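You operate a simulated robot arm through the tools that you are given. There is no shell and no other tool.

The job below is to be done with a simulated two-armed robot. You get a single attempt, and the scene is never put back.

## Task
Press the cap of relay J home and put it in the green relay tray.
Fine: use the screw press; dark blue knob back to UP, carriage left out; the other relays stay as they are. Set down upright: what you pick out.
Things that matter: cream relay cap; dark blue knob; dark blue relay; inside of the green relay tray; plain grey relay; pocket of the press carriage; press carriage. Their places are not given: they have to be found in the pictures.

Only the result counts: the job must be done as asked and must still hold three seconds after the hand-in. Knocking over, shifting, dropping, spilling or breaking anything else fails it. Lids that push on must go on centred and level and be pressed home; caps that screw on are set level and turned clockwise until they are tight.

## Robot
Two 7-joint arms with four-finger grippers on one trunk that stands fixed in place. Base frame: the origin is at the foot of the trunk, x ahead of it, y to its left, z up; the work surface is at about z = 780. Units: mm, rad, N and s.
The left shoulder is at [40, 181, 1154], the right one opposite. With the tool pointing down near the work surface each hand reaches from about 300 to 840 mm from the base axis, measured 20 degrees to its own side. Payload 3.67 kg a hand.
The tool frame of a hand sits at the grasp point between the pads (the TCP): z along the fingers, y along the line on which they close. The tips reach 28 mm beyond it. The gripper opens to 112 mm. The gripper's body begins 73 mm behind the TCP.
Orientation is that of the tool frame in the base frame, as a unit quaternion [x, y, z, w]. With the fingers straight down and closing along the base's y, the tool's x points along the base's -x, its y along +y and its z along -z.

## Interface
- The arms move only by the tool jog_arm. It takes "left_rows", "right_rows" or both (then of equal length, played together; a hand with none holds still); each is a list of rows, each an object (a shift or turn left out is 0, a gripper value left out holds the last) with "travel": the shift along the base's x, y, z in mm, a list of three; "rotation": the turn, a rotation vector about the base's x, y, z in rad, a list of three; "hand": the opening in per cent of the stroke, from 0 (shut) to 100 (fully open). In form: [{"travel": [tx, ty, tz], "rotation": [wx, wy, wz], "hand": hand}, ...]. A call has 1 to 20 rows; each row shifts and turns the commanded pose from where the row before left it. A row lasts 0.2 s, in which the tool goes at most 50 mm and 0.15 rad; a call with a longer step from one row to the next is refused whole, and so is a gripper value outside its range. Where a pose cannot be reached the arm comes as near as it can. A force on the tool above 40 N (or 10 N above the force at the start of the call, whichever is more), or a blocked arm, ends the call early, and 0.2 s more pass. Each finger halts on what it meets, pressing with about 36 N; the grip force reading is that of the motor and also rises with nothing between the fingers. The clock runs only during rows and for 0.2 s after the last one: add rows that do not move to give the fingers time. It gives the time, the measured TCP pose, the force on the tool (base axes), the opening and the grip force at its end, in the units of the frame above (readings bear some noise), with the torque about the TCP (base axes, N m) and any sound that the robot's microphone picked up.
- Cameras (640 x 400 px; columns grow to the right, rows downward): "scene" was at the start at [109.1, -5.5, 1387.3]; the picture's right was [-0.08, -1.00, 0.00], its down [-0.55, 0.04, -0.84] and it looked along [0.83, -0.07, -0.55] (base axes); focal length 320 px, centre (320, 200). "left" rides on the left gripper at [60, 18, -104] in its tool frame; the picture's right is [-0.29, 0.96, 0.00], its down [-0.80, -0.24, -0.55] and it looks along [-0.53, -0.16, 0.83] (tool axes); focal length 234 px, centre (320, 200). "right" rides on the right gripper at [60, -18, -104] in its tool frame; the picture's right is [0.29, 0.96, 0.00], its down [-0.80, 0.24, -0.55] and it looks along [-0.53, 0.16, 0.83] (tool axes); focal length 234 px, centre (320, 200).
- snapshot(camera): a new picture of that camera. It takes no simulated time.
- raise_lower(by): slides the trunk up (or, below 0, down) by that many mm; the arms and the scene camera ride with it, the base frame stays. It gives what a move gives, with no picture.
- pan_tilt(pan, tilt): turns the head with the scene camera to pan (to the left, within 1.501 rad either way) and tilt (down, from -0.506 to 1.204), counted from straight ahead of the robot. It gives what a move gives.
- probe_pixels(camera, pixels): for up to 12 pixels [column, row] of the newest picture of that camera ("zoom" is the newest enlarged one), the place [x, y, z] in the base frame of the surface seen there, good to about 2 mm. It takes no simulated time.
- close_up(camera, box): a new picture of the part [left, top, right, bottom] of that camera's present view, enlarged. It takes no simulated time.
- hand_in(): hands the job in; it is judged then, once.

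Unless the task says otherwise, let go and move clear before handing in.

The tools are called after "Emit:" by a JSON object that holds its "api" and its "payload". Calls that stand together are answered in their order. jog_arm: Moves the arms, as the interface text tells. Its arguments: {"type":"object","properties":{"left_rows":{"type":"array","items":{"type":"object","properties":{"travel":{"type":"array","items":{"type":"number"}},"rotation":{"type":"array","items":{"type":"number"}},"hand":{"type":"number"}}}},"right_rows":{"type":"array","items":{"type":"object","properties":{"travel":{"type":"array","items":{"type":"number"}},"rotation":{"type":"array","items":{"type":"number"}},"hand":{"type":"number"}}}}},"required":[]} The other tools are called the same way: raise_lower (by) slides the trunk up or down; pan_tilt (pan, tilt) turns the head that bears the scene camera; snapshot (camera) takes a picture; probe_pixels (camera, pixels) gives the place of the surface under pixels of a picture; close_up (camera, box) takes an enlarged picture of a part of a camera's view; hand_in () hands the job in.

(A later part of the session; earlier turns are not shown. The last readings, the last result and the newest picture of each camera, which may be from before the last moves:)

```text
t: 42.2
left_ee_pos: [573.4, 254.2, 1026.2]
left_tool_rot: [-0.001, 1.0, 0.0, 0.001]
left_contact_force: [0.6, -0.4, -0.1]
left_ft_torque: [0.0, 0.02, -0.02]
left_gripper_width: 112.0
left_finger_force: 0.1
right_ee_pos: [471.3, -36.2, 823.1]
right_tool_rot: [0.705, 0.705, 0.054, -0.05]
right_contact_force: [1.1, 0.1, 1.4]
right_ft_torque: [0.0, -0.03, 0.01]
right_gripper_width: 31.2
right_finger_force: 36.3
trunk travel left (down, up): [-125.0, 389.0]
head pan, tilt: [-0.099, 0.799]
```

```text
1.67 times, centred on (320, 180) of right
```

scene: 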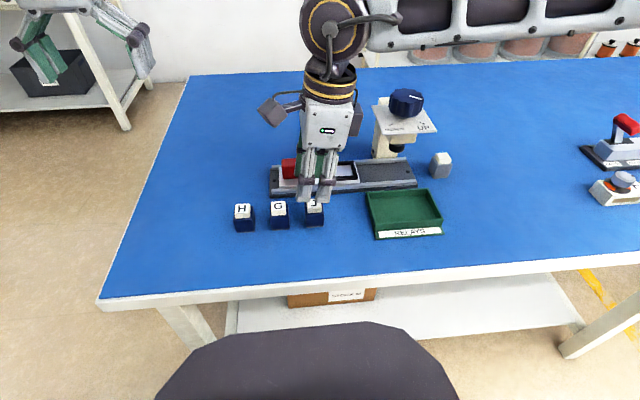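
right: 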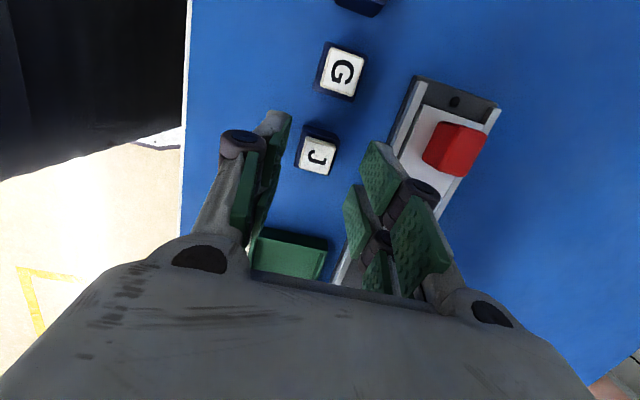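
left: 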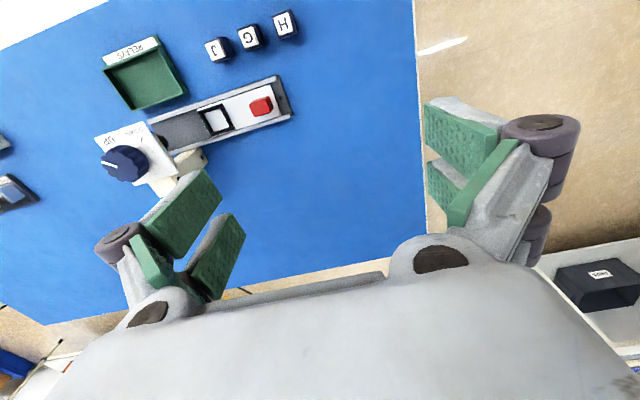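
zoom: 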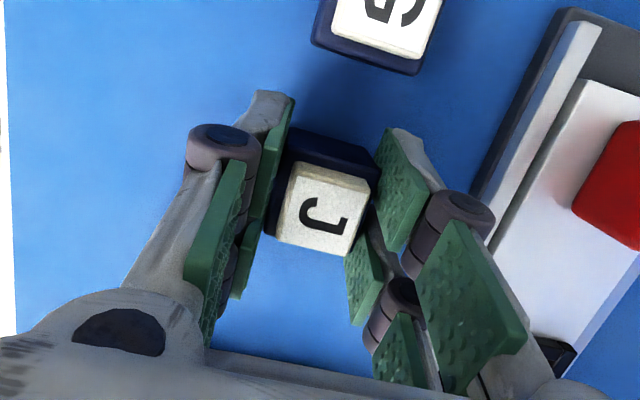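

J is gripped at 31.2 mm with 36 N. I'll lift it and check.

Emit:
{"api": "jog_arm", "payload": {"right_rows": [{"travel": [0, 0, 8]}, {"travel": [0, 0, 15]}, {"travel": [0, 0, 20]}, {"travel": [0, 0, 20]}, {"travel": [0, -3, 15]}, {"travel": [0, 0, 0]}]}}

Emit:
{"api": "close_up", "payload": {"camera": "scene", "box": [220, 100, 400, 240]}}

Emit:
{"api": "close_up", "payload": {"camera": "right", "box": [180, 60, 460, 300]}}

```text
t: 43.6
left_ee_pos: [573.5, 255.1, 1025.3]
left_tool_rot: [0.0, 1.0, 0.0, 0.0]
left_contact_force: [0.1, -0.1, 0.1]
left_ft_torque: [0.0, 0.01, 0.03]
left_gripper_width: 112.0
left_finger_force: 0.0
right_ee_pos: [471.6, -40.0, 900.0]
right_tool_rot: [0.706, 0.705, 0.054, -0.051]
right_contact_force: [-0.4, 0.3, -1.1]
right_ft_torque: [-0.01, -0.01, -0.03]
right_gripper_width: 31.4
right_finger_force: 36.1
trunk travel left (down, up): [-125.0, 389.0]
head pan, tilt: [-0.099, 0.799]
```

```text
2.86 times, centred on (310, 170) of scene
```

zoom: 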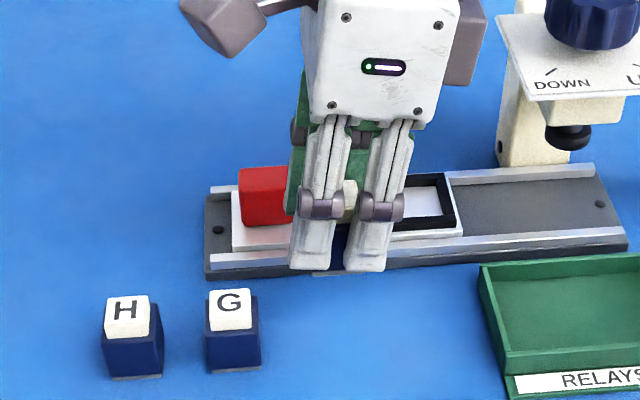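

```text
1.67 times, centred on (320, 180) of right
```

zoom: 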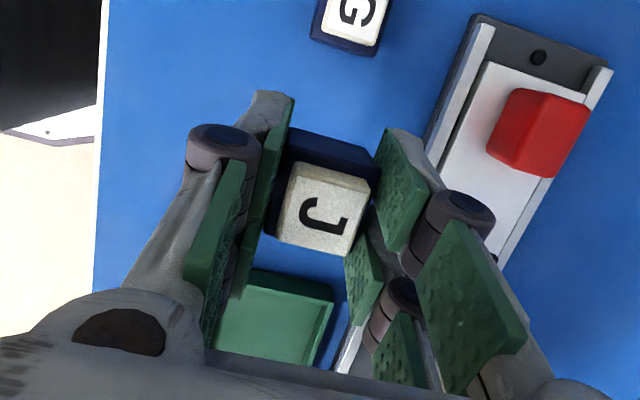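

J is held level with its cap in place. I'll use the left camera for a clear view of the pocket.

Emit:
{"api": "snapshot", "payload": {"camera": "left"}}

Emit:
{"api": "close_up", "payload": {"camera": "scene", "box": [320, 140, 400, 200]}}

```text
taken
```

left: 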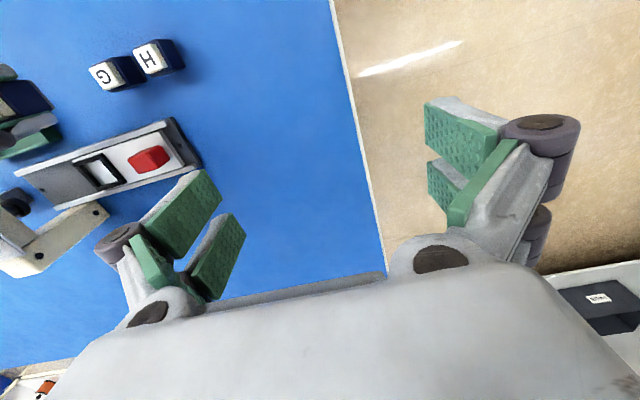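

```text
6.67 times, centred on (360, 170) of scene
```

zoom: 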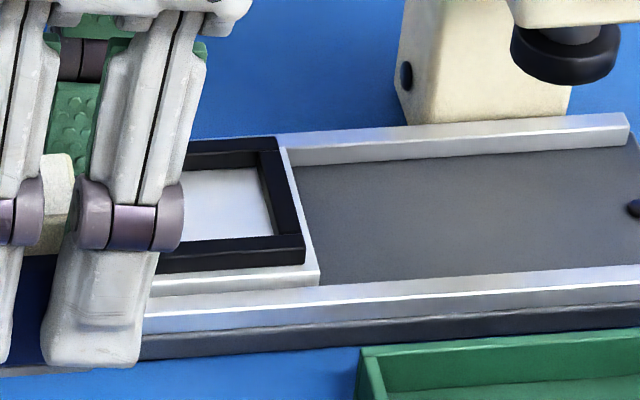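

Emit:
{"api": "probe_pixels", "payload": {"camera": "zoom", "pixels": [[274, 140], [303, 240], [300, 258], [258, 158], [279, 233], [285, 160], [270, 165], [220, 240], [220, 160], [220, 145], [290, 200], [220, 250]]}}

Emit:
{"api": "close_up", "payload": {"camera": "left", "box": [0, 100, 220, 240]}}

```text
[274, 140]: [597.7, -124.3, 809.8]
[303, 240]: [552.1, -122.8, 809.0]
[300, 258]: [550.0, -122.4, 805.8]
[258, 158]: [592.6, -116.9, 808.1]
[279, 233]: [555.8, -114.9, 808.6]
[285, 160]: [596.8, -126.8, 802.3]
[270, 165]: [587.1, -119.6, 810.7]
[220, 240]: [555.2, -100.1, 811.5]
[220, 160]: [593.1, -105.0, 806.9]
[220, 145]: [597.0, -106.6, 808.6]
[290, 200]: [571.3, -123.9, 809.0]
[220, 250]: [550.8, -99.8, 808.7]
```

```text
2.86 times, centred on (110, 170) of left
```

zoom: 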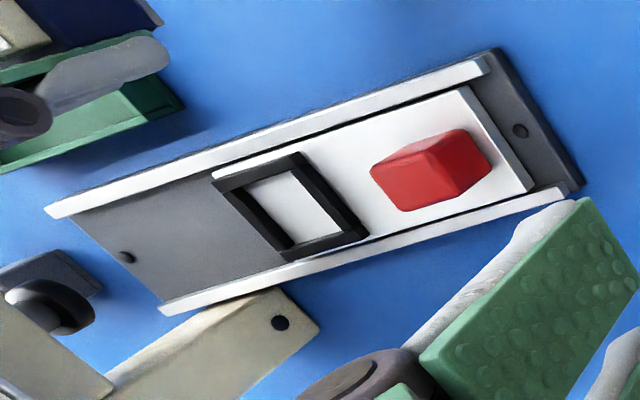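

Near/far inner walls are at x≈555.7/592.6 and the right inner wall at y≈-117. I'll confirm the left wall and rail details from the left camera.

Emit:
{"api": "probe_pixels", "payload": {"camera": "zoom", "pixels": [[299, 157], [362, 232], [325, 190], [318, 195], [330, 185], [297, 175], [340, 228], [230, 187], [285, 255], [258, 215], [127, 257], [520, 130]]}}

```text
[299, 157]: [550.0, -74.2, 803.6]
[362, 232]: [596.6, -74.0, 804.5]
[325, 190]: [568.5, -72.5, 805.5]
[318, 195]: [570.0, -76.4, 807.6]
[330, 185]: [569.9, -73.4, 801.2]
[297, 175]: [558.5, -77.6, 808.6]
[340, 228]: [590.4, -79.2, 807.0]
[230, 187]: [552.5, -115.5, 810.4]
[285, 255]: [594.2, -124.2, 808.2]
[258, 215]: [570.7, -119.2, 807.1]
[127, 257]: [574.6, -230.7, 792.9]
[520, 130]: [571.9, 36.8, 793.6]
```

The pocket centre is (574,-98.9), inner about 37 mm square. I'll carry J above it at z≈900.

Emit:
{"api": "jog_arm", "payload": {"right_rows": [{"travel": [17, -10, 0]}, {"travel": [17, -10, 0]}, {"travel": [17, -10, 0]}, {"travel": [17, -10, 0]}, {"travel": [17, -10, 0]}, {"travel": [17.4, -10.8, 0]}, {"travel": [0, 0, 0]}, {"travel": [0, 0, 0]}]}}

Emit:
{"api": "snapshot", "payload": {"camera": "scene"}}

Emit:
{"api": "snapshot", "payload": {"camera": "right"}}

Emit:
{"api": "snapshot", "payload": {"camera": "left"}}

```text
t: 45.4
left_ee_pos: [573.0, 254.6, 1025.9]
left_tool_rot: [0.0, 1.0, 0.0, 0.0]
left_contact_force: [0.1, 0.5, -0.2]
left_ft_torque: [-0.04, -0.03, -0.01]
left_gripper_width: 111.8
left_finger_force: 0.1
right_ee_pos: [573.7, -99.9, 899.7]
right_tool_rot: [0.705, 0.705, 0.054, -0.05]
right_contact_force: [-0.6, -0.5, -1.6]
right_ft_torque: [-0.01, 0.02, -0.01]
right_gripper_width: 31.3
right_finger_force: 35.7
trunk travel left (down, up): [-125.0, 389.0]
head pan, tilt: [-0.099, 0.799]
```

```text
taken
```

scene: 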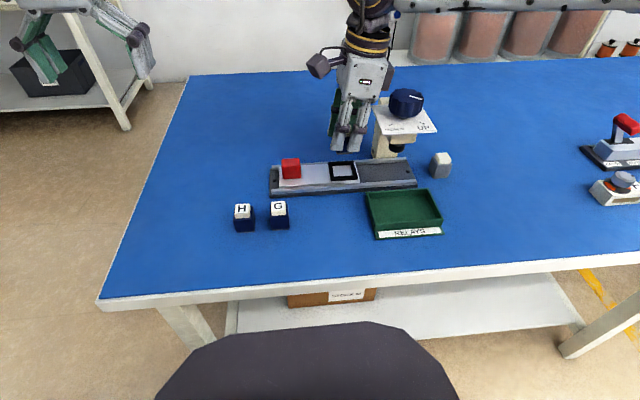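

```text
taken
```

right: 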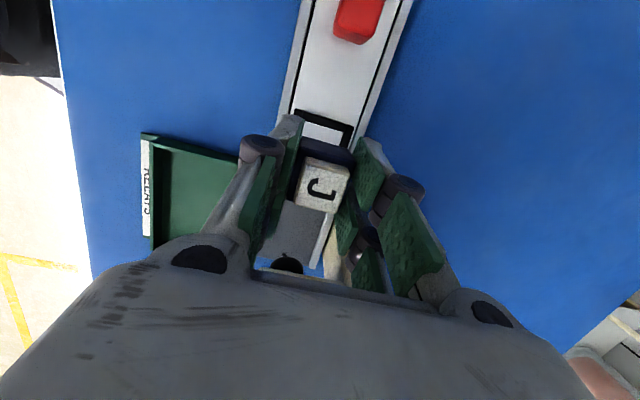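

```text
taken
```

left: 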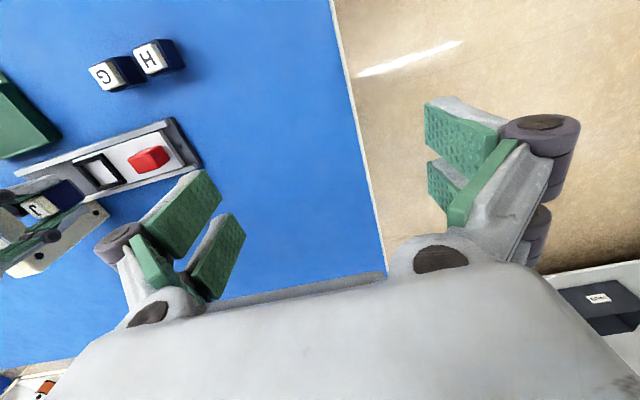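

J is above the pocket. I'll check its position in the right camera before lowering.

Emit:
{"api": "close_up", "payload": {"camera": "right", "box": [240, 90, 420, 220]}}

Emit:
{"api": "close_up", "payload": {"camera": "scene", "box": [310, 60, 450, 200]}}

```text
3.08 times, centred on (330, 155) of right
```

zoom: 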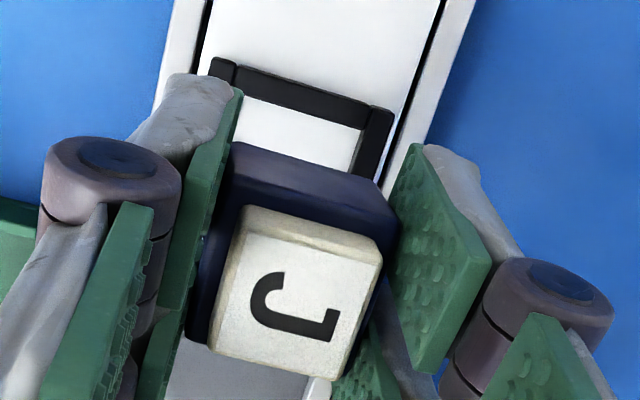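

```text
2.86 times, centred on (380, 130) of scene
```

zoom: 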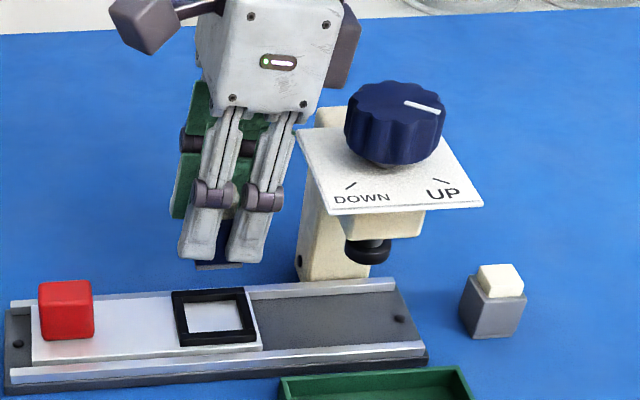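

Emit:
{"api": "probe_pixels", "payload": {"camera": "right", "pixels": [[320, 163], [345, 172], [305, 197], [335, 205], [322, 185], [310, 140], [347, 152], [300, 117], [350, 128]]}}

```text
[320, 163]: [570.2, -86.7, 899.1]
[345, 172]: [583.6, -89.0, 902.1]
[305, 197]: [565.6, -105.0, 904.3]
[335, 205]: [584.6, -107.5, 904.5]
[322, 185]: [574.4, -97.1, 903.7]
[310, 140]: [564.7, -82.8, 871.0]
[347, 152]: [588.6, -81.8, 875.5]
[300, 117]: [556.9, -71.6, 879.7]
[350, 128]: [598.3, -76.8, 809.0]
```

J's centre is about (574.4,-98.6), right over the pocket centre. I'll lower to just above the frame.

Emit:
{"api": "jog_arm", "payload": {"right_rows": [{"travel": [0, 0, -12]}, {"travel": [0, 0, -12]}, {"travel": [0, 0, -12]}, {"travel": [0, 0, 0]}]}}

Emit:
{"api": "close_up", "payload": {"camera": "scene", "box": [290, 100, 430, 200]}}

Emit:
{"api": "close_up", "payload": {"camera": "right", "box": [240, 90, 420, 220]}}

Emit:
{"api": "close_up", "payload": {"camera": "left", "box": [0, 100, 220, 240]}}

```text
t: 46.4
left_ee_pos: [573.6, 254.4, 1026.0]
left_tool_rot: [0.0, 1.0, 0.0, 0.0]
left_contact_force: [-0.2, 0.0, 0.1]
left_ft_torque: [-0.04, 0.01, 0.0]
left_gripper_width: 111.8
left_finger_force: 0.1
right_ee_pos: [574.2, -100.4, 864.1]
right_tool_rot: [0.705, 0.705, 0.055, -0.051]
right_contact_force: [0.6, -0.8, -0.7]
right_ft_torque: [-0.02, 0.02, 0.02]
right_gripper_width: 31.0
right_finger_force: 36.0
trunk travel left (down, up): [-125.0, 389.0]
head pan, tilt: [-0.099, 0.799]
```

```text
4.00 times, centred on (360, 150) of scene
```

zoom: 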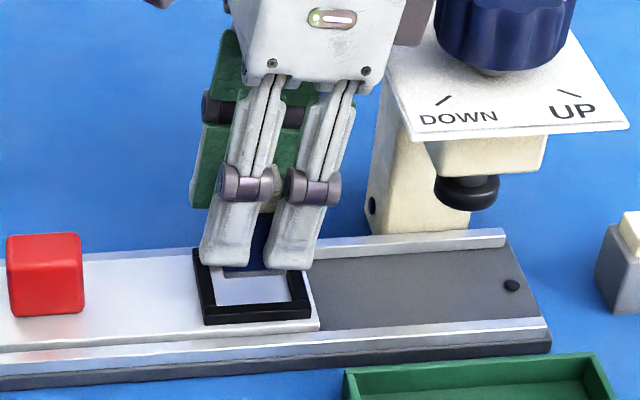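

```text
3.08 times, centred on (330, 155) of right
```

zoom: 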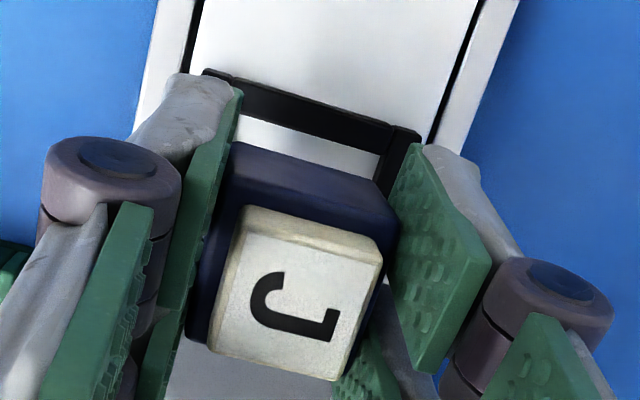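

```text
2.86 times, centred on (110, 170) of left
```

zoom: 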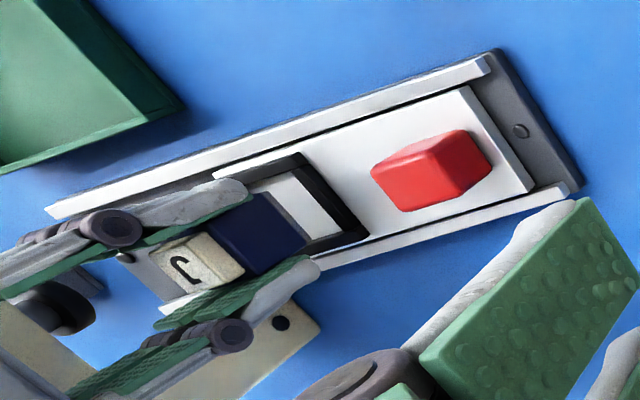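

It looks aligned. I'll lower into the pocket slowly.

Emit:
{"api": "jog_arm", "payload": {"right_rows": [{"travel": [0, 0, -5]}, {"travel": [0, 0, -5]}, {"travel": [0, 0, -4]}, {"travel": [0, 0, -1.5]}, {"travel": [0, 0, -1.5]}, {"travel": [0, 0, 0]}]}}

Emit:
{"api": "close_up", "payload": {"camera": "scene", "box": [290, 100, 430, 200]}}

Emit:
{"api": "close_up", "payload": {"camera": "right", "box": [240, 90, 420, 220]}}

Emit:
{"api": "close_up", "payload": {"camera": "left", "box": [0, 100, 220, 240]}}

```text
t: 47.8
left_ee_pos: [574.4, 253.7, 1026.7]
left_tool_rot: [0.0, 1.0, 0.0, -0.001]
left_contact_force: [0.3, 0.2, -0.3]
left_ft_torque: [0.02, -0.01, 0.03]
left_gripper_width: 112.0
left_finger_force: 0.1
right_ee_pos: [573.8, -100.9, 846.7]
right_tool_rot: [0.704, 0.706, 0.054, -0.051]
right_contact_force: [0.5, -0.4, -1.1]
right_ft_torque: [0.02, 0.03, 0.01]
right_gripper_width: 31.5
right_finger_force: 36.2
trunk travel left (down, up): [-125.0, 389.0]
head pan, tilt: [-0.099, 0.799]
```

```text
4.00 times, centred on (360, 150) of scene
```

zoom: 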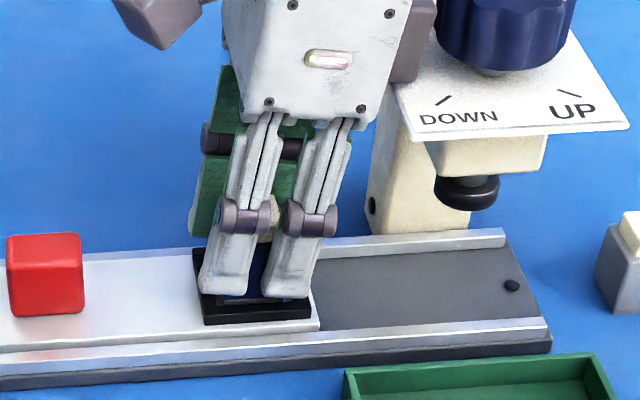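

```text
3.08 times, centred on (330, 155) of right
```

zoom: 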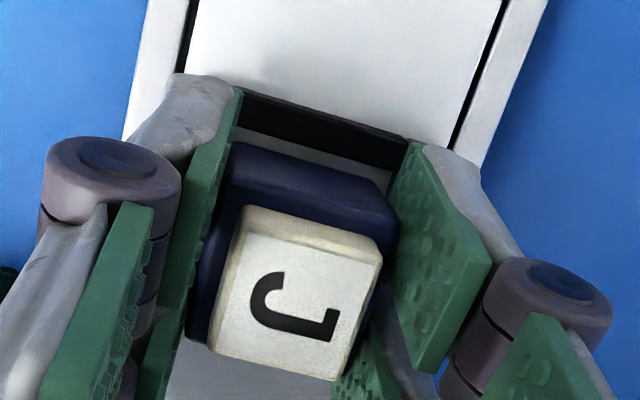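

```text
2.86 times, centred on (110, 170) of left
```

zoom: 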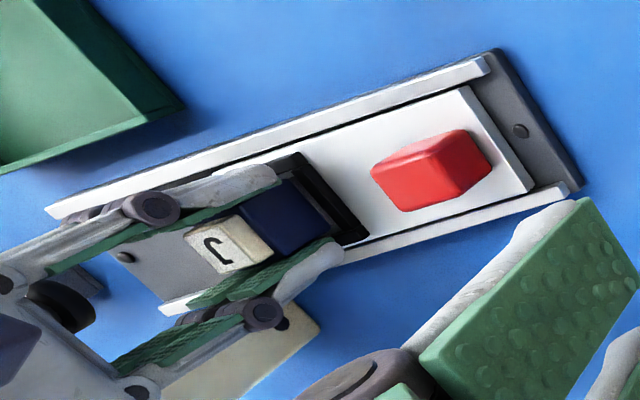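

Not yet in contact (force about -1 N). I'll lower in 1 mm steps until the floor takes the load.

Emit:
{"api": "jog_arm", "payload": {"right_rows": [{"travel": [0, 0, -1]}, {"travel": [0, 0, -1]}, {"travel": [0, 0, 0]}]}}

```text
t: 48.6
left_ee_pos: [573.9, 253.6, 1026.8]
left_tool_rot: [0.0, 1.0, 0.0, 0.0]
left_contact_force: [0.1, -0.6, 0.0]
left_ft_torque: [-0.02, 0.01, -0.03]
left_gripper_width: 112.1
left_finger_force: 0.1
right_ee_pos: [574.0, -101.0, 844.5]
right_tool_rot: [0.705, 0.706, 0.054, -0.05]
right_contact_force: [-0.4, -0.1, -1.0]
right_ft_torque: [0.02, 0.01, -0.02]
right_gripper_width: 31.1
right_finger_force: 35.9
trunk travel left (down, up): [-125.0, 389.0]
head pan, tilt: [-0.099, 0.799]
```

Emit:
{"api": "jog_arm", "payload": {"right_rows": [{"travel": [0, 0, -1]}, {"travel": [0, 0, 0]}]}}

Emit:
{"api": "close_up", "payload": {"camera": "scene", "box": [310, 140, 390, 200]}}

```text
t: 49.2
left_ee_pos: [573.1, 254.2, 1025.9]
left_tool_rot: [0.001, 1.0, 0.0, 0.0]
left_contact_force: [0.0, 0.0, -0.1]
left_ft_torque: [0.03, -0.04, -0.02]
left_gripper_width: 112.1
left_finger_force: 0.0
right_ee_pos: [574.8, -100.0, 844.3]
right_tool_rot: [0.706, 0.705, 0.054, -0.05]
right_contact_force: [-1.0, -0.8, 0.6]
right_ft_torque: [0.01, 0.06, 0.01]
right_gripper_width: 31.3
right_finger_force: 35.8
trunk travel left (down, up): [-125.0, 389.0]
head pan, tilt: [-0.099, 0.799]
```

```text
6.67 times, centred on (350, 170) of scene
```

zoom: 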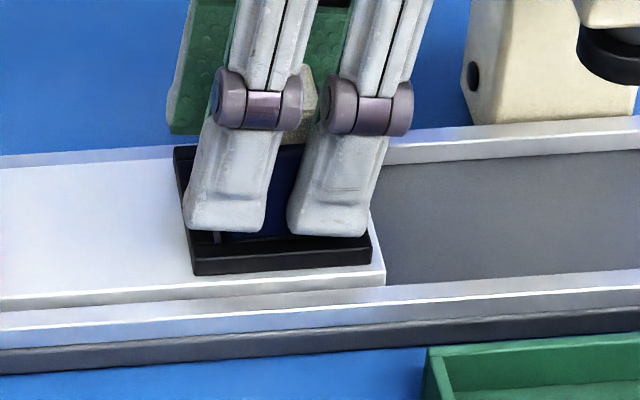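

Contact has just begun (force shifted about +1.5 N). One more small step, then I'll open.

Emit:
{"api": "jog_arm", "payload": {"right_rows": [{"travel": [0, 0, -0.8]}, {"travel": [0, 0, 0]}]}}

```text
t: 49.8
left_ee_pos: [572.3, 254.8, 1026.3]
left_tool_rot: [0.001, 1.0, 0.001, 0.0]
left_contact_force: [0.7, -0.1, 0.6]
left_ft_torque: [0.02, -0.02, -0.03]
left_gripper_width: 112.1
left_finger_force: 0.0
right_ee_pos: [575.2, -100.5, 843.3]
right_tool_rot: [0.705, 0.705, 0.055, -0.05]
right_contact_force: [0.1, -1.6, 5.7]
right_ft_torque: [-0.03, 0.08, -0.02]
right_gripper_width: 31.1
right_finger_force: 35.3
trunk travel left (down, up): [-125.0, 389.0]
head pan, tilt: [-0.099, 0.799]
```

5.7 N upward: J is seated on the pocket floor. I'll open and lift straight up.

Emit:
{"api": "jog_arm", "payload": {"right_rows": [{"hand": 40}, {"hand": 40}, {"hand": 40}, {"travel": [0, 0, 10]}, {"travel": [0, 0, 20]}, {"travel": [0, 0, 25]}, {"travel": [0, 0, 25]}, {"travel": [0, 0, 0]}]}}

Emit:
{"api": "close_up", "payload": {"camera": "scene", "box": [290, 100, 430, 200]}}

Emit:
{"api": "close_up", "payload": {"camera": "left", "box": [0, 100, 220, 240]}}

Emit:
{"api": "snapshot", "payload": {"camera": "right"}}

```text
t: 51.6
left_ee_pos: [573.3, 254.2, 1025.7]
left_tool_rot: [-0.001, 1.0, -0.001, 0.0]
left_contact_force: [0.0, -0.5, 0.5]
left_ft_torque: [-0.02, 0.01, -0.03]
left_gripper_width: 111.8
left_finger_force: 0.0
right_ee_pos: [575.7, -100.8, 924.0]
right_tool_rot: [0.705, 0.705, 0.054, -0.051]
right_contact_force: [-0.5, 0.3, -0.5]
right_ft_torque: [0.02, 0.0, 0.0]
right_gripper_width: 44.9
right_finger_force: 0.0
trunk travel left (down, up): [-125.0, 389.0]
head pan, tilt: [-0.099, 0.799]
```

```text
4.00 times, centred on (360, 150) of scene
```

zoom: 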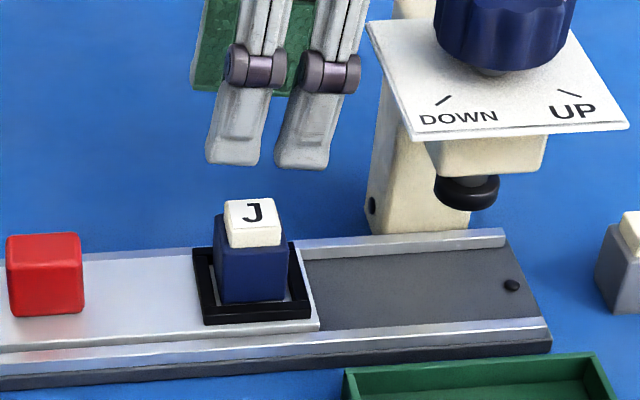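

```text
2.86 times, centred on (110, 170) of left
```

zoom: 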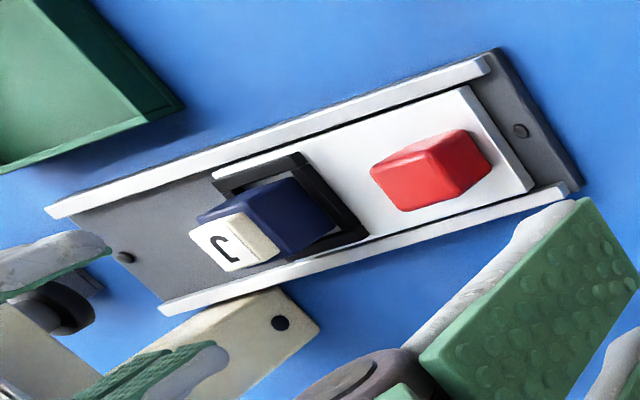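

```text
taken
```

right: 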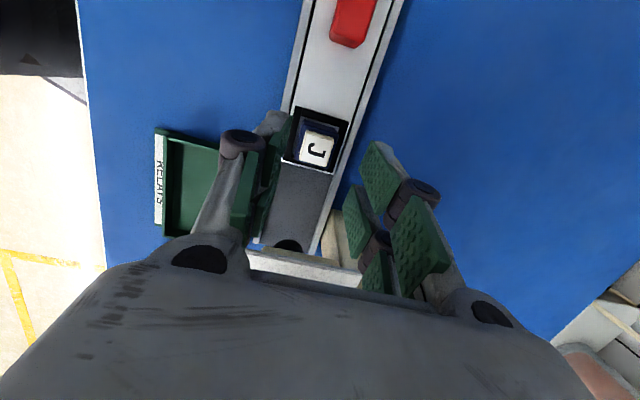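

J stands upright and level in the pocket. The handle at y≈1 is beyond the right hand's upright reach, and its forearm would pass low over the knob. The left hand can reach it leaning to +y with its fingers pointing toward -y, so I'll retract the right hand and turn the left for an x-closing grip.

Emit:
{"api": "jog_arm", "payload": {"right_rows": [{"travel": [0, 0, 25]}, {"travel": [0, 0, 25]}, {"travel": [0, 0, 25]}, {"travel": [0, 0, 25]}, {"travel": [-13, -19, 0]}, {"travel": [-13, -19, 0]}, {"travel": [-13, -19, 0]}, {"travel": [-13, -19, 0]}, {"travel": [-13, -19, 0]}, {"travel": [-13, -19, 0]}, {"travel": [-13, -19, 0]}, {"travel": [-13, -19, 0]}, {"rotation": [-0.075, 0, 0]}, {"rotation": [-0.075, 0, 0]}], "left_rows": [{"rotation": [0, 0, 0.1309], "hand": 40}, {"rotation": [0, 0, 0.1309]}, {"rotation": [0, 0, 0.1309]}, {"rotation": [0, 0, 0.1309]}, {"rotation": [0, 0, 0.1309]}, {"rotation": [0, 0, 0.1309]}, {"rotation": [0, 0, 0.1309]}, {"rotation": [0, 0, 0.1309]}, {"rotation": [0, 0, 0.1309]}, {"rotation": [0, 0, 0.1309]}, {"rotation": [0, 0, 0.1309]}, {"rotation": [0, 0, 0.1309]}, {"travel": [0, 0, 0]}, {"travel": [0, 0, 0]}]}}

Emit:
{"api": "snapshot", "payload": {"camera": "scene"}}

```text
t: 54.6
left_ee_pos: [573.3, 255.0, 1026.0]
left_tool_rot: [0.707, -0.707, 0.0, 0.001]
left_contact_force: [-0.5, -1.4, -0.2]
left_ft_torque: [0.0, -0.03, -0.01]
left_gripper_width: 44.9
left_finger_force: 0.0
right_ee_pos: [469.8, -253.3, 1023.2]
right_tool_rot: [0.707, 0.708, 0.001, 0.004]
right_contact_force: [0.1, -0.9, 0.4]
right_ft_torque: [-0.02, -0.01, 0.01]
right_gripper_width: 44.7
right_finger_force: 0.1
trunk travel left (down, up): [-125.0, 389.0]
head pan, tilt: [-0.099, 0.799]
```

```text
taken
```

scene: 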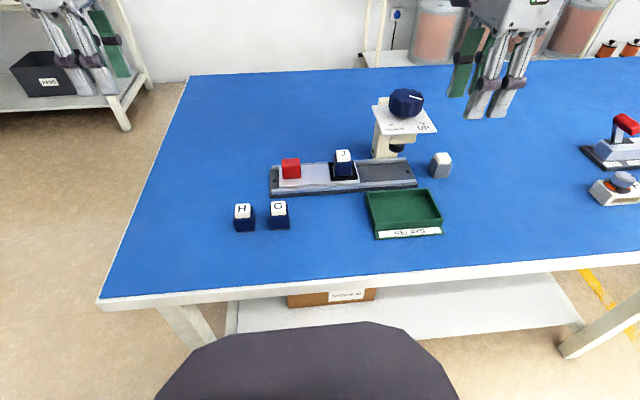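

The left hand has turned. I'll tilt it 0.91 rad so the fingers point toward -y and down while moving toward the handle, staying high.

Emit:
{"api": "jog_arm", "payload": {"left_rows": [{"travel": [0, -20, -12], "rotation": [-0.13, 0, 0]}, {"travel": [0, -20, -12], "rotation": [-0.13, 0, 0]}, {"travel": [0, -20, -12], "rotation": [-0.13, 0, 0]}, {"travel": [0, -20, -12], "rotation": [-0.13, 0, 0]}, {"travel": [0, -20, -12], "rotation": [-0.13, 0, 0]}, {"travel": [0, -20, -12], "rotation": [-0.13, 0, 0]}, {"travel": [0, -20, -12], "rotation": [-0.13, 0, 0]}, {"travel": [0, 0, 0]}, {"travel": [0, 0, 0]}]}}

Emit:
{"api": "snapshot", "payload": {"camera": "scene"}}

Emit:
{"api": "snapshot", "payload": {"camera": "left"}}

```text
t: 56.6
left_ee_pos: [573.2, 113.5, 942.3]
left_tool_rot: [-0.635, 0.635, -0.31, -0.311]
left_contact_force: [-0.3, 0.1, 0.1]
left_ft_torque: [0.0, 0.0, 0.01]
left_gripper_width: 44.8
left_finger_force: 0.0
right_ee_pos: [469.9, -252.9, 1023.0]
right_tool_rot: [0.707, 0.707, 0.001, 0.003]
right_contact_force: [0.1, 0.3, 0.2]
right_ft_torque: [0.01, -0.02, 0.02]
right_gripper_width: 44.9
right_finger_force: 0.0
trunk travel left (down, up): [-125.0, 389.0]
head pan, tilt: [-0.099, 0.799]
```

```text
taken
```

scene: 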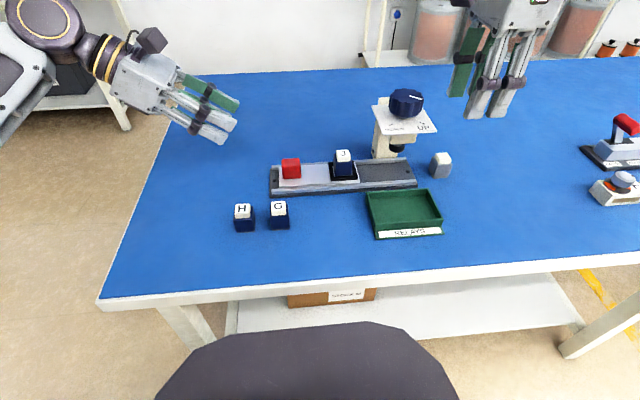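

```text
taken
```

left: 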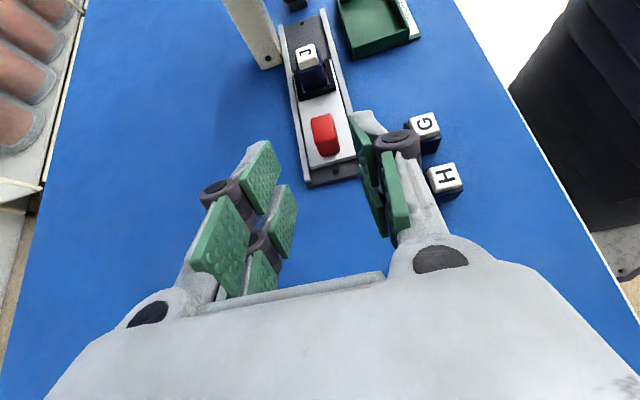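

The left hand is well placed and leaning away from the press. I'll test its reach at the push end point before contact (TCP y≈-65 at z≈900, above J's top at 850).

Emit:
{"api": "jog_arm", "payload": {"left_rows": [{"travel": [0, -20, -4], "hand": 0}, {"travel": [0, -20, -4]}, {"travel": [0, -20, -4]}, {"travel": [0, -20, -4]}, {"travel": [0, -20, -4]}, {"travel": [0, -20, -4]}, {"travel": [0, -20, -4]}, {"travel": [0, -20, -4]}, {"travel": [0, -20, -4]}, {"travel": [0, 0, 0]}, {"travel": [0, 0, 0]}]}}

Emit:
{"api": "snapshot", "payload": {"camera": "scene"}}

```text
t: 59.0
left_ee_pos: [573.8, -65.2, 906.1]
left_tool_rot: [0.636, -0.635, 0.311, 0.31]
left_contact_force: [-0.5, 0.2, -0.1]
left_ft_torque: [0.04, -0.02, 0.01]
left_gripper_width: 0.0
left_finger_force: 35.4
right_ee_pos: [469.1, -252.3, 1022.3]
right_tool_rot: [0.707, 0.707, 0.002, 0.003]
right_contact_force: [-0.4, -0.6, 0.1]
right_ft_torque: [0.0, -0.02, -0.01]
right_gripper_width: 44.7
right_finger_force: 0.0
trunk travel left (down, up): [-125.0, 389.0]
head pan, tilt: [-0.099, 0.799]
```

```text
taken
```

scene: 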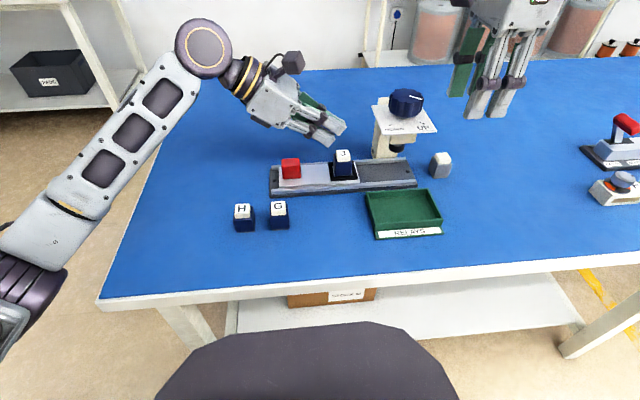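

The left arm reaches the end point without limits. I'll back off to y≈75, lower to z≈835 with closed fingers, ready to push the handle's +y face at y≈17.

Emit:
{"api": "jog_arm", "payload": {"left_rows": [{"travel": [0, 20, 0]}, {"travel": [0, 20, 0]}, {"travel": [0, 20, 0]}, {"travel": [0, 20, 0]}, {"travel": [0, 20, 0]}, {"travel": [0, 20, 0]}, {"travel": [0, 20, 0]}, {"travel": [0, 0, -18]}, {"travel": [0, 0, -18]}, {"travel": [0, 0, -18]}, {"travel": [0, 0, -17]}, {"travel": [0, 0, 0]}]}}

Emit:
{"api": "snapshot", "payload": {"camera": "left"}}

Emit:
{"api": "close_up", "payload": {"camera": "scene", "box": [200, 80, 440, 230]}}

```text
t: 61.6
left_ee_pos: [573.1, 74.9, 834.1]
left_tool_rot: [0.636, -0.635, 0.311, 0.31]
left_contact_force: [-0.3, 0.3, 0.0]
left_ft_torque: [0.01, 0.01, -0.01]
left_gripper_width: 0.0
left_finger_force: 35.4
right_ee_pos: [471.3, -252.6, 1022.2]
right_tool_rot: [0.707, 0.707, 0.002, 0.003]
right_contact_force: [-1.3, 0.0, -0.7]
right_ft_torque: [-0.04, -0.08, -0.04]
right_gripper_width: 44.8
right_finger_force: 0.1
trunk travel left (down, up): [-125.0, 389.0]
head pan, tilt: [-0.099, 0.799]
```

```text
taken
```

left: 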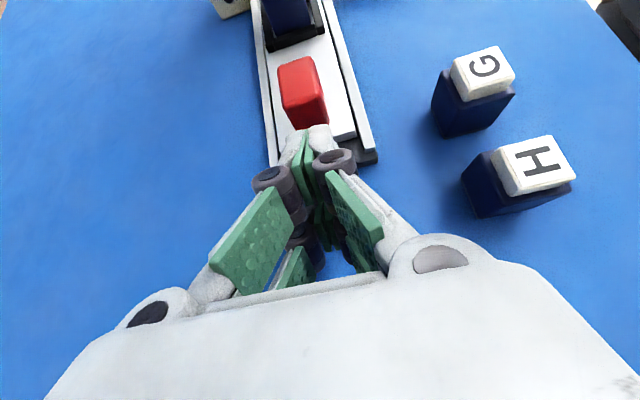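

```text
2.67 times, centred on (320, 155) of scene
```

zoom: 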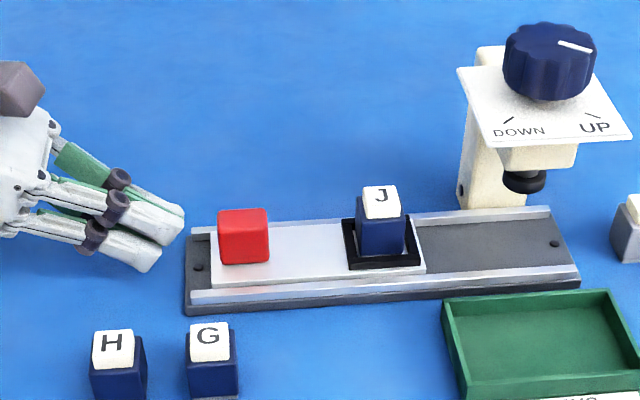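

The closed fingers are lined up with the red handle. I'll approach and begin the push gently.

Emit:
{"api": "jog_arm", "payload": {"left_rows": [{"travel": [0, -8, 0]}, {"travel": [0, -8, 0]}, {"travel": [0, -6, 0]}, {"travel": [0, -4, 0]}, {"travel": [0, -3, 0]}, {"travel": [0, -3, 0]}, {"travel": [0, -3, 0]}, {"travel": [0, -3, 0]}, {"travel": [0, -3, 0]}, {"travel": [0, 0, 0]}]}}

Emit:
{"api": "close_up", "payload": {"camera": "scene", "box": [200, 80, 440, 230]}}

```text
t: 63.8
left_ee_pos: [572.9, 33.9, 835.4]
left_tool_rot: [-0.635, 0.635, -0.311, -0.311]
left_contact_force: [-0.5, 0.5, -0.4]
left_ft_torque: [-0.02, 0.02, -0.02]
left_gripper_width: 0.0
left_finger_force: 35.9
right_ee_pos: [470.1, -253.4, 1023.7]
right_tool_rot: [0.707, 0.707, 0.002, 0.003]
right_contact_force: [0.3, 0.0, 0.3]
right_ft_torque: [-0.02, -0.01, -0.01]
right_gripper_width: 45.1
right_finger_force: 0.0
trunk travel left (down, up): [-125.0, 389.0]
head pan, tilt: [-0.099, 0.799]
```

```text
2.67 times, centred on (320, 155) of scene
```

zoom: 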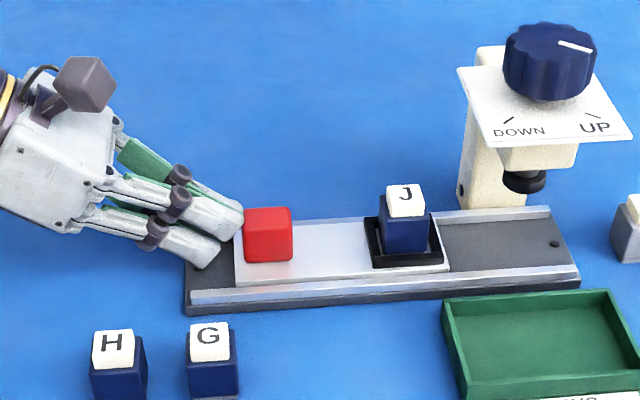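

The carriage slides easily with J steady. I'll keep pushing.

Emit:
{"api": "jog_arm", "payload": {"left_rows": [{"travel": [0, -4, 0]}, {"travel": [0, -4, 0]}, {"travel": [0, -4, 0]}, {"travel": [0, -4, 0]}, {"travel": [0, -4, 0]}, {"travel": [0, -4, 0]}, {"travel": [0, -4, 0]}, {"travel": [0, -4, 0]}, {"travel": [0, -4, 0]}, {"travel": [0, -4, 0]}, {"travel": [0, -4, 0]}, {"travel": [0, -4, 0]}, {"travel": [0, -4, 0]}, {"travel": [0, -4, 0]}, {"travel": [0, -4, 0]}, {"travel": [0, -4, 0]}, {"travel": [0, -4, 0]}, {"travel": [0, -4, 0]}, {"travel": [0, 0, 0]}]}}

Emit:
{"api": "close_up", "payload": {"camera": "scene", "box": [260, 80, 440, 200]}}

```text
t: 67.8
left_ee_pos: [578.1, -17.7, 838.7]
left_tool_rot: [0.639, -0.63, 0.319, 0.304]
left_contact_force: [-0.2, -0.5, -0.6]
left_ft_torque: [0.0, 0.03, 0.02]
left_gripper_width: 0.0
left_finger_force: 35.5
right_ee_pos: [465.8, -241.5, 1028.2]
right_tool_rot: [0.707, 0.707, -0.001, 0.008]
right_contact_force: [-0.2, 0.8, -0.3]
right_ft_torque: [-0.02, -0.02, -0.01]
right_gripper_width: 44.6
right_finger_force: 0.0
trunk travel left (down, up): [-125.0, 389.0]
head pan, tilt: [-0.099, 0.799]
```

```text
3.33 times, centred on (350, 140) of scene
```

zoom: 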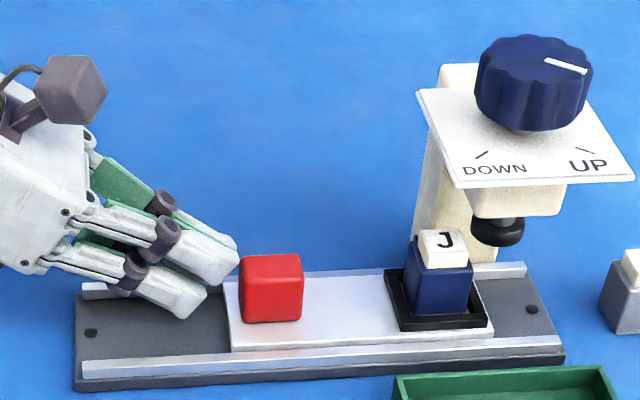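

The left hand stopped short at y=-17.7 and the right hand shifted about 11 mm, so the arms may be touching each other. I'll look at the whole scene.

Emit:
{"api": "snapshot", "payload": {"camera": "scene"}}

Emit:
{"api": "snapshot", "payload": {"camera": "right"}}

Emit:
{"api": "snapshot", "payload": {"camera": "left"}}

```text
taken
```

scene: 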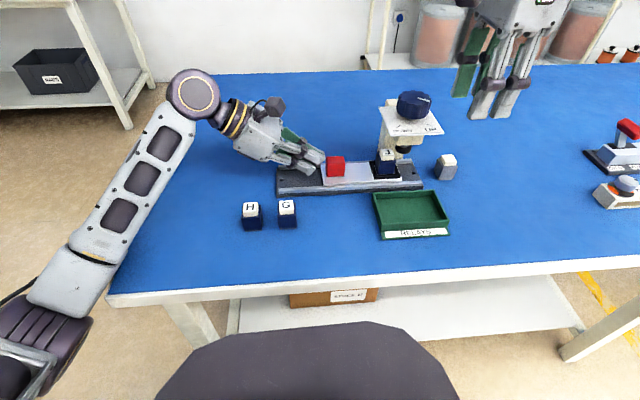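

```text
taken
```

right: 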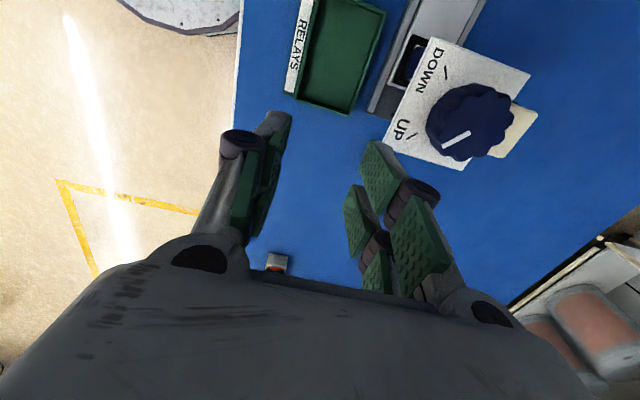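

```text
taken
```

left: 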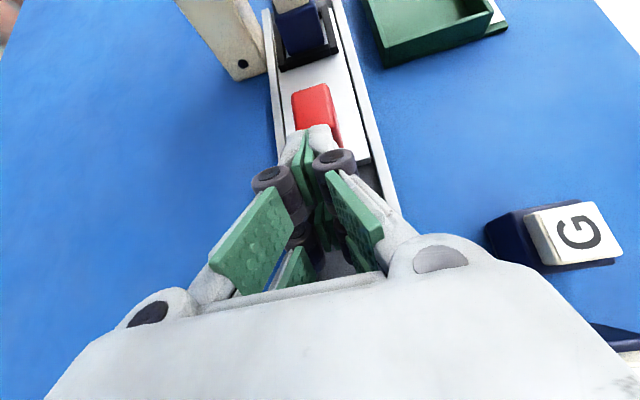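

The left forearm is resting on the table's near-left edge at about (95,280) and pushing the trunk itself askew. I'll back the left hand off the way it came and rise.

Emit:
{"api": "jog_arm", "payload": {"left_rows": [{"travel": [0, 5, 0]}, {"travel": [0, 8, 4]}, {"travel": [0, 10, 8]}, {"travel": [0, 10, 10]}, {"travel": [0, 10, 10]}, {"travel": [0, 0, 0]}, {"travel": [0, 0, 0]}]}}

Emit:
{"api": "snapshot", "payload": {"camera": "scene"}}

```text
t: 69.4
left_ee_pos: [572.8, 4.4, 866.5]
left_tool_rot: [-0.635, 0.636, -0.309, -0.311]
left_contact_force: [0.0, 0.2, 0.0]
left_ft_torque: [-0.02, 0.06, 0.0]
left_gripper_width: 0.0
left_finger_force: 36.0
right_ee_pos: [470.4, -252.1, 1024.8]
right_tool_rot: [0.707, 0.707, 0.001, 0.002]
right_contact_force: [-0.6, 0.1, -0.6]
right_ft_torque: [-0.01, -0.03, -0.03]
right_gripper_width: 44.9
right_finger_force: 0.0
trunk travel left (down, up): [-125.0, 389.0]
head pan, tilt: [-0.099, 0.799]
```

```text
taken
```

scene: 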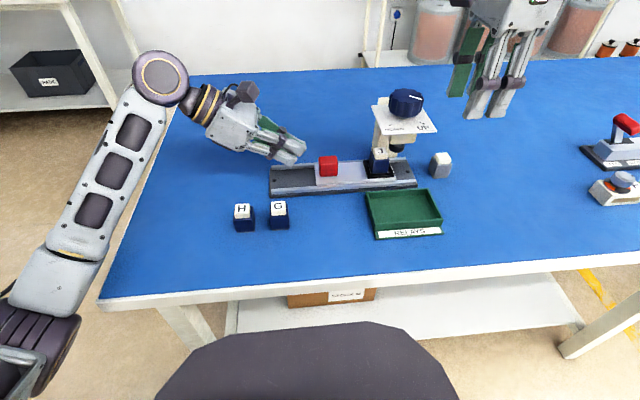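

Everything is back in place and the table objects are unmoved. I'll raise the trunk 120 mm to lift the left elbow clear of the table edge, and measure the carriage position.

Emit:
{"api": "raise_lower", "payload": {"by": 120}}

Emit:
{"api": "snapshot", "payload": {"camera": "scene"}}

Emit:
{"api": "close_up", "payload": {"camera": "scene", "box": [250, 140, 450, 280]}}

```text
t: 70.9
left_ee_pos: [573.1, 4.3, 986.4]
left_tool_rot: [-0.635, 0.636, -0.31, -0.311]
left_contact_force: [-0.7, -0.3, 0.1]
left_ft_torque: [0.02, -0.03, 0.03]
left_gripper_width: 0.3
left_finger_force: 35.2
right_ee_pos: [470.9, -252.5, 1143.9]
right_tool_rot: [0.707, 0.707, 0.001, 0.002]
right_contact_force: [-0.6, 0.2, 0.2]
right_ft_torque: [0.03, 0.02, -0.02]
right_gripper_width: 44.7
right_finger_force: 0.2
trunk travel left (down, up): [-245.0, 269.0]
head pan, tilt: [-0.099, 0.799]
```

```text
taken
```

scene: 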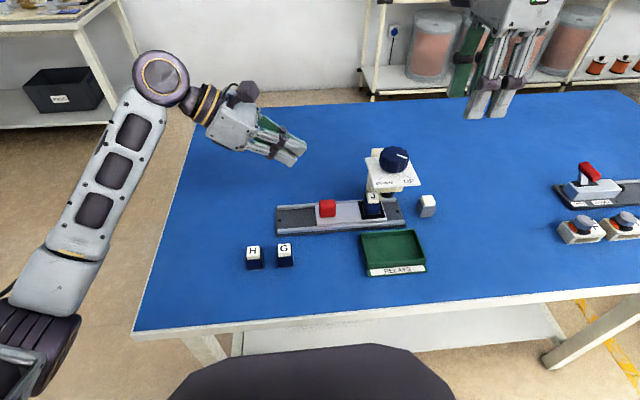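

```text
2.86 times, centred on (350, 210) of scene
```

zoom: 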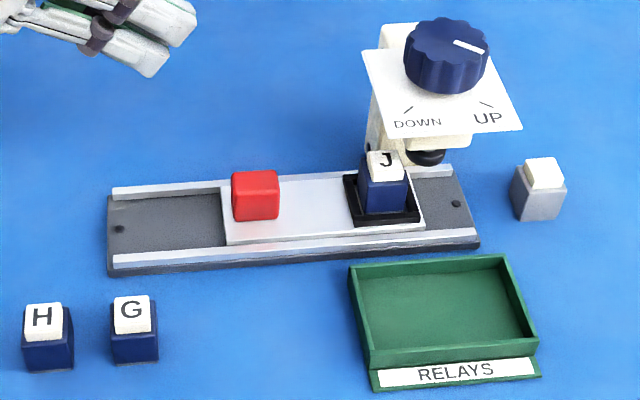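

Emit:
{"api": "probe_pixels", "payload": {"camera": "zoom", "pixels": [[234, 182], [278, 178], [256, 180], [225, 240], [415, 215], [424, 225], [352, 218], [44, 310], [131, 303], [450, 265], [540, 165], [385, 190]]}}

Emit:
{"api": "jog_arm", "payload": {"left_rows": [{"travel": [0, 10, -25]}, {"travel": [0, 10, -25]}, {"travel": [0, 0, -25]}, {"travel": [0, 0, -25]}, {"travel": [0, 0, 0]}]}}

Emit:
{"api": "snapshot", "payload": {"camera": "scene"}}

```text
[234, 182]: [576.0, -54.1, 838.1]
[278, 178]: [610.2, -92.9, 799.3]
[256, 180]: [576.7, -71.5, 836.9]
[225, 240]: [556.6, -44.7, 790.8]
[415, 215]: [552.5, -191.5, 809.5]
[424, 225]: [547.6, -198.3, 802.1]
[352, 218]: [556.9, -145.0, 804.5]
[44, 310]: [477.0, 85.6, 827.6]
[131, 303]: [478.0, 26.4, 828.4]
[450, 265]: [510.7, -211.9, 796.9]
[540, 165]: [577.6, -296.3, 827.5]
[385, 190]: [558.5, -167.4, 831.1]
```

```text
t: 72.1
left_ee_pos: [573.0, 23.5, 887.2]
left_tool_rot: [-0.634, 0.636, -0.311, -0.312]
left_contact_force: [0.2, 0.1, -0.3]
left_ft_torque: [0.03, 0.01, 0.02]
left_gripper_width: 0.1
left_finger_force: 35.6
right_ee_pos: [470.2, -252.7, 1143.9]
right_tool_rot: [0.707, 0.707, 0.001, 0.003]
right_contact_force: [0.5, 0.2, -0.7]
right_ft_torque: [-0.01, -0.03, 0.04]
right_gripper_width: 44.8
right_finger_force: 0.1
trunk travel left (down, up): [-245.0, 269.0]
head pan, tilt: [-0.099, 0.799]
```

```text
taken
```

scene: 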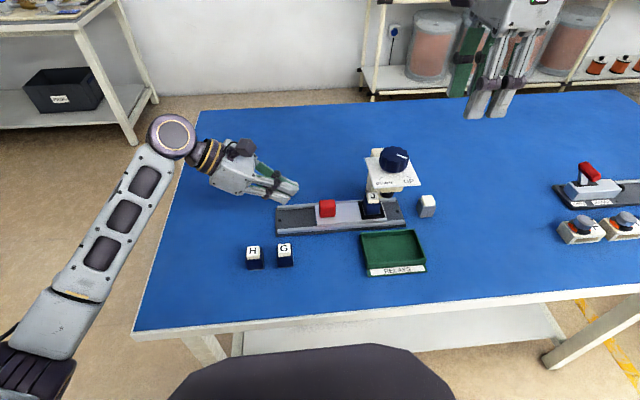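

The carriage has moved about 74 mm, with 25 mm left. I'll probe the left forearm's height relative to the table edge.

Emit:
{"api": "probe_pixels", "payload": {"camera": "scene", "pixels": [[120, 215], [85, 275], [50, 320], [40, 375], [105, 290], [172, 135], [134, 329], [150, 250]]}}

```text
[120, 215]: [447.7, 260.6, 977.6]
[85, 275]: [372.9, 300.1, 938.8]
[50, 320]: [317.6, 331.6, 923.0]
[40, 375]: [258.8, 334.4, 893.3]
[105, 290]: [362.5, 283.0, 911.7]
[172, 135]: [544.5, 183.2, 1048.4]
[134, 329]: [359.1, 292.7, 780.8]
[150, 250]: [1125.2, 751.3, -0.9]
```

The forearm top is only about 930 at the table corner, so I'll raise the trunk another 90 mm for more clearance and re-descend.

Emit:
{"api": "raise_lower", "payload": {"by": 90}}

Emit:
{"api": "jog_arm", "payload": {"left_rows": [{"travel": [0, -1, -22]}, {"travel": [0, -1, -22]}, {"travel": [0, -1, -22]}, {"travel": [0, -1, -22]}, {"travel": [0, 0, -20]}, {"travel": [0, 0, -20]}, {"travel": [0, 0, 0]}]}}

Emit:
{"api": "snapshot", "payload": {"camera": "scene"}}

Emit:
{"api": "snapshot", "payload": {"camera": "left"}}

```text
t: 73.3
left_ee_pos: [572.9, 23.8, 976.8]
left_tool_rot: [-0.634, 0.636, -0.31, -0.312]
left_contact_force: [0.3, 0.2, 0.3]
left_ft_torque: [0.0, -0.01, 0.01]
left_gripper_width: 0.0
left_finger_force: 35.5
right_ee_pos: [471.3, -252.5, 1231.6]
right_tool_rot: [0.707, 0.707, 0.001, 0.002]
right_contact_force: [-0.2, 0.4, -0.4]
right_ft_torque: [-0.04, -0.01, -0.01]
right_gripper_width: 44.8
right_finger_force: 0.1
trunk travel left (down, up): [-335.0, 179.0]
head pan, tilt: [-0.099, 0.799]
```

```text
t: 75.0
left_ee_pos: [574.1, 19.0, 848.6]
left_tool_rot: [0.635, -0.635, 0.311, 0.311]
left_contact_force: [-0.6, -0.3, -0.3]
left_ft_torque: [-0.04, 0.0, 0.0]
left_gripper_width: 0.1
left_finger_force: 35.3
right_ee_pos: [471.3, -252.5, 1232.4]
right_tool_rot: [0.707, 0.707, 0.002, 0.003]
right_contact_force: [-0.2, 0.6, 0.7]
right_ft_torque: [0.0, -0.02, -0.01]
right_gripper_width: 45.0
right_finger_force: 0.1
trunk travel left (down, up): [-335.0, 179.0]
head pan, tilt: [-0.099, 0.799]
```

```text
taken
```

scene: 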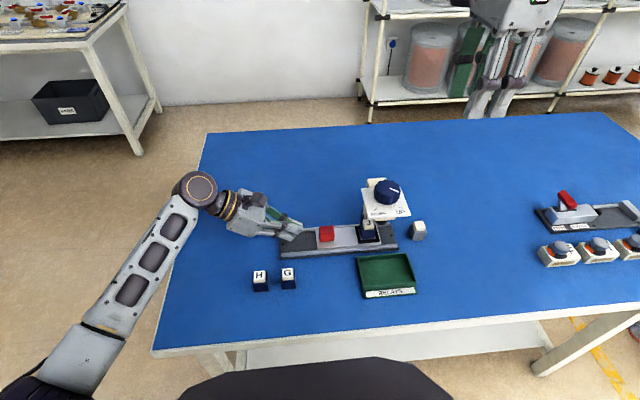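

```text
taken
```

left: 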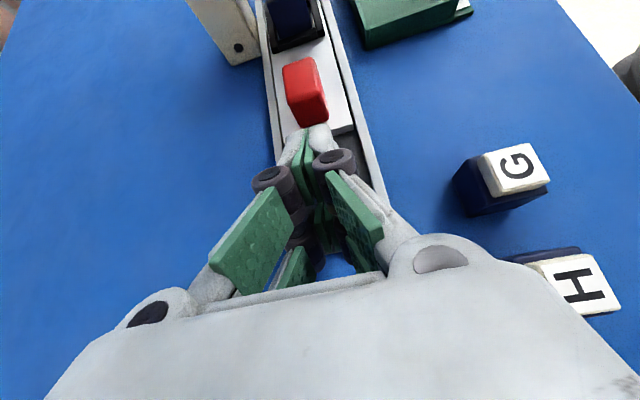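

Emit:
{"api": "probe_pixels", "payload": {"camera": "scene", "pixels": [[145, 260], [110, 310], [100, 345], [85, 360], [120, 320], [160, 250], [153, 353], [198, 188]]}}

```text
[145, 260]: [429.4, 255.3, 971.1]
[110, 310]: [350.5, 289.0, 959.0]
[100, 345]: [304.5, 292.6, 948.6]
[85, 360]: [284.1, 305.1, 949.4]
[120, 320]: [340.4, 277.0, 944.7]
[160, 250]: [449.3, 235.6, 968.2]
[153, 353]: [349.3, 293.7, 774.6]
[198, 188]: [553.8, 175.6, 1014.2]
```

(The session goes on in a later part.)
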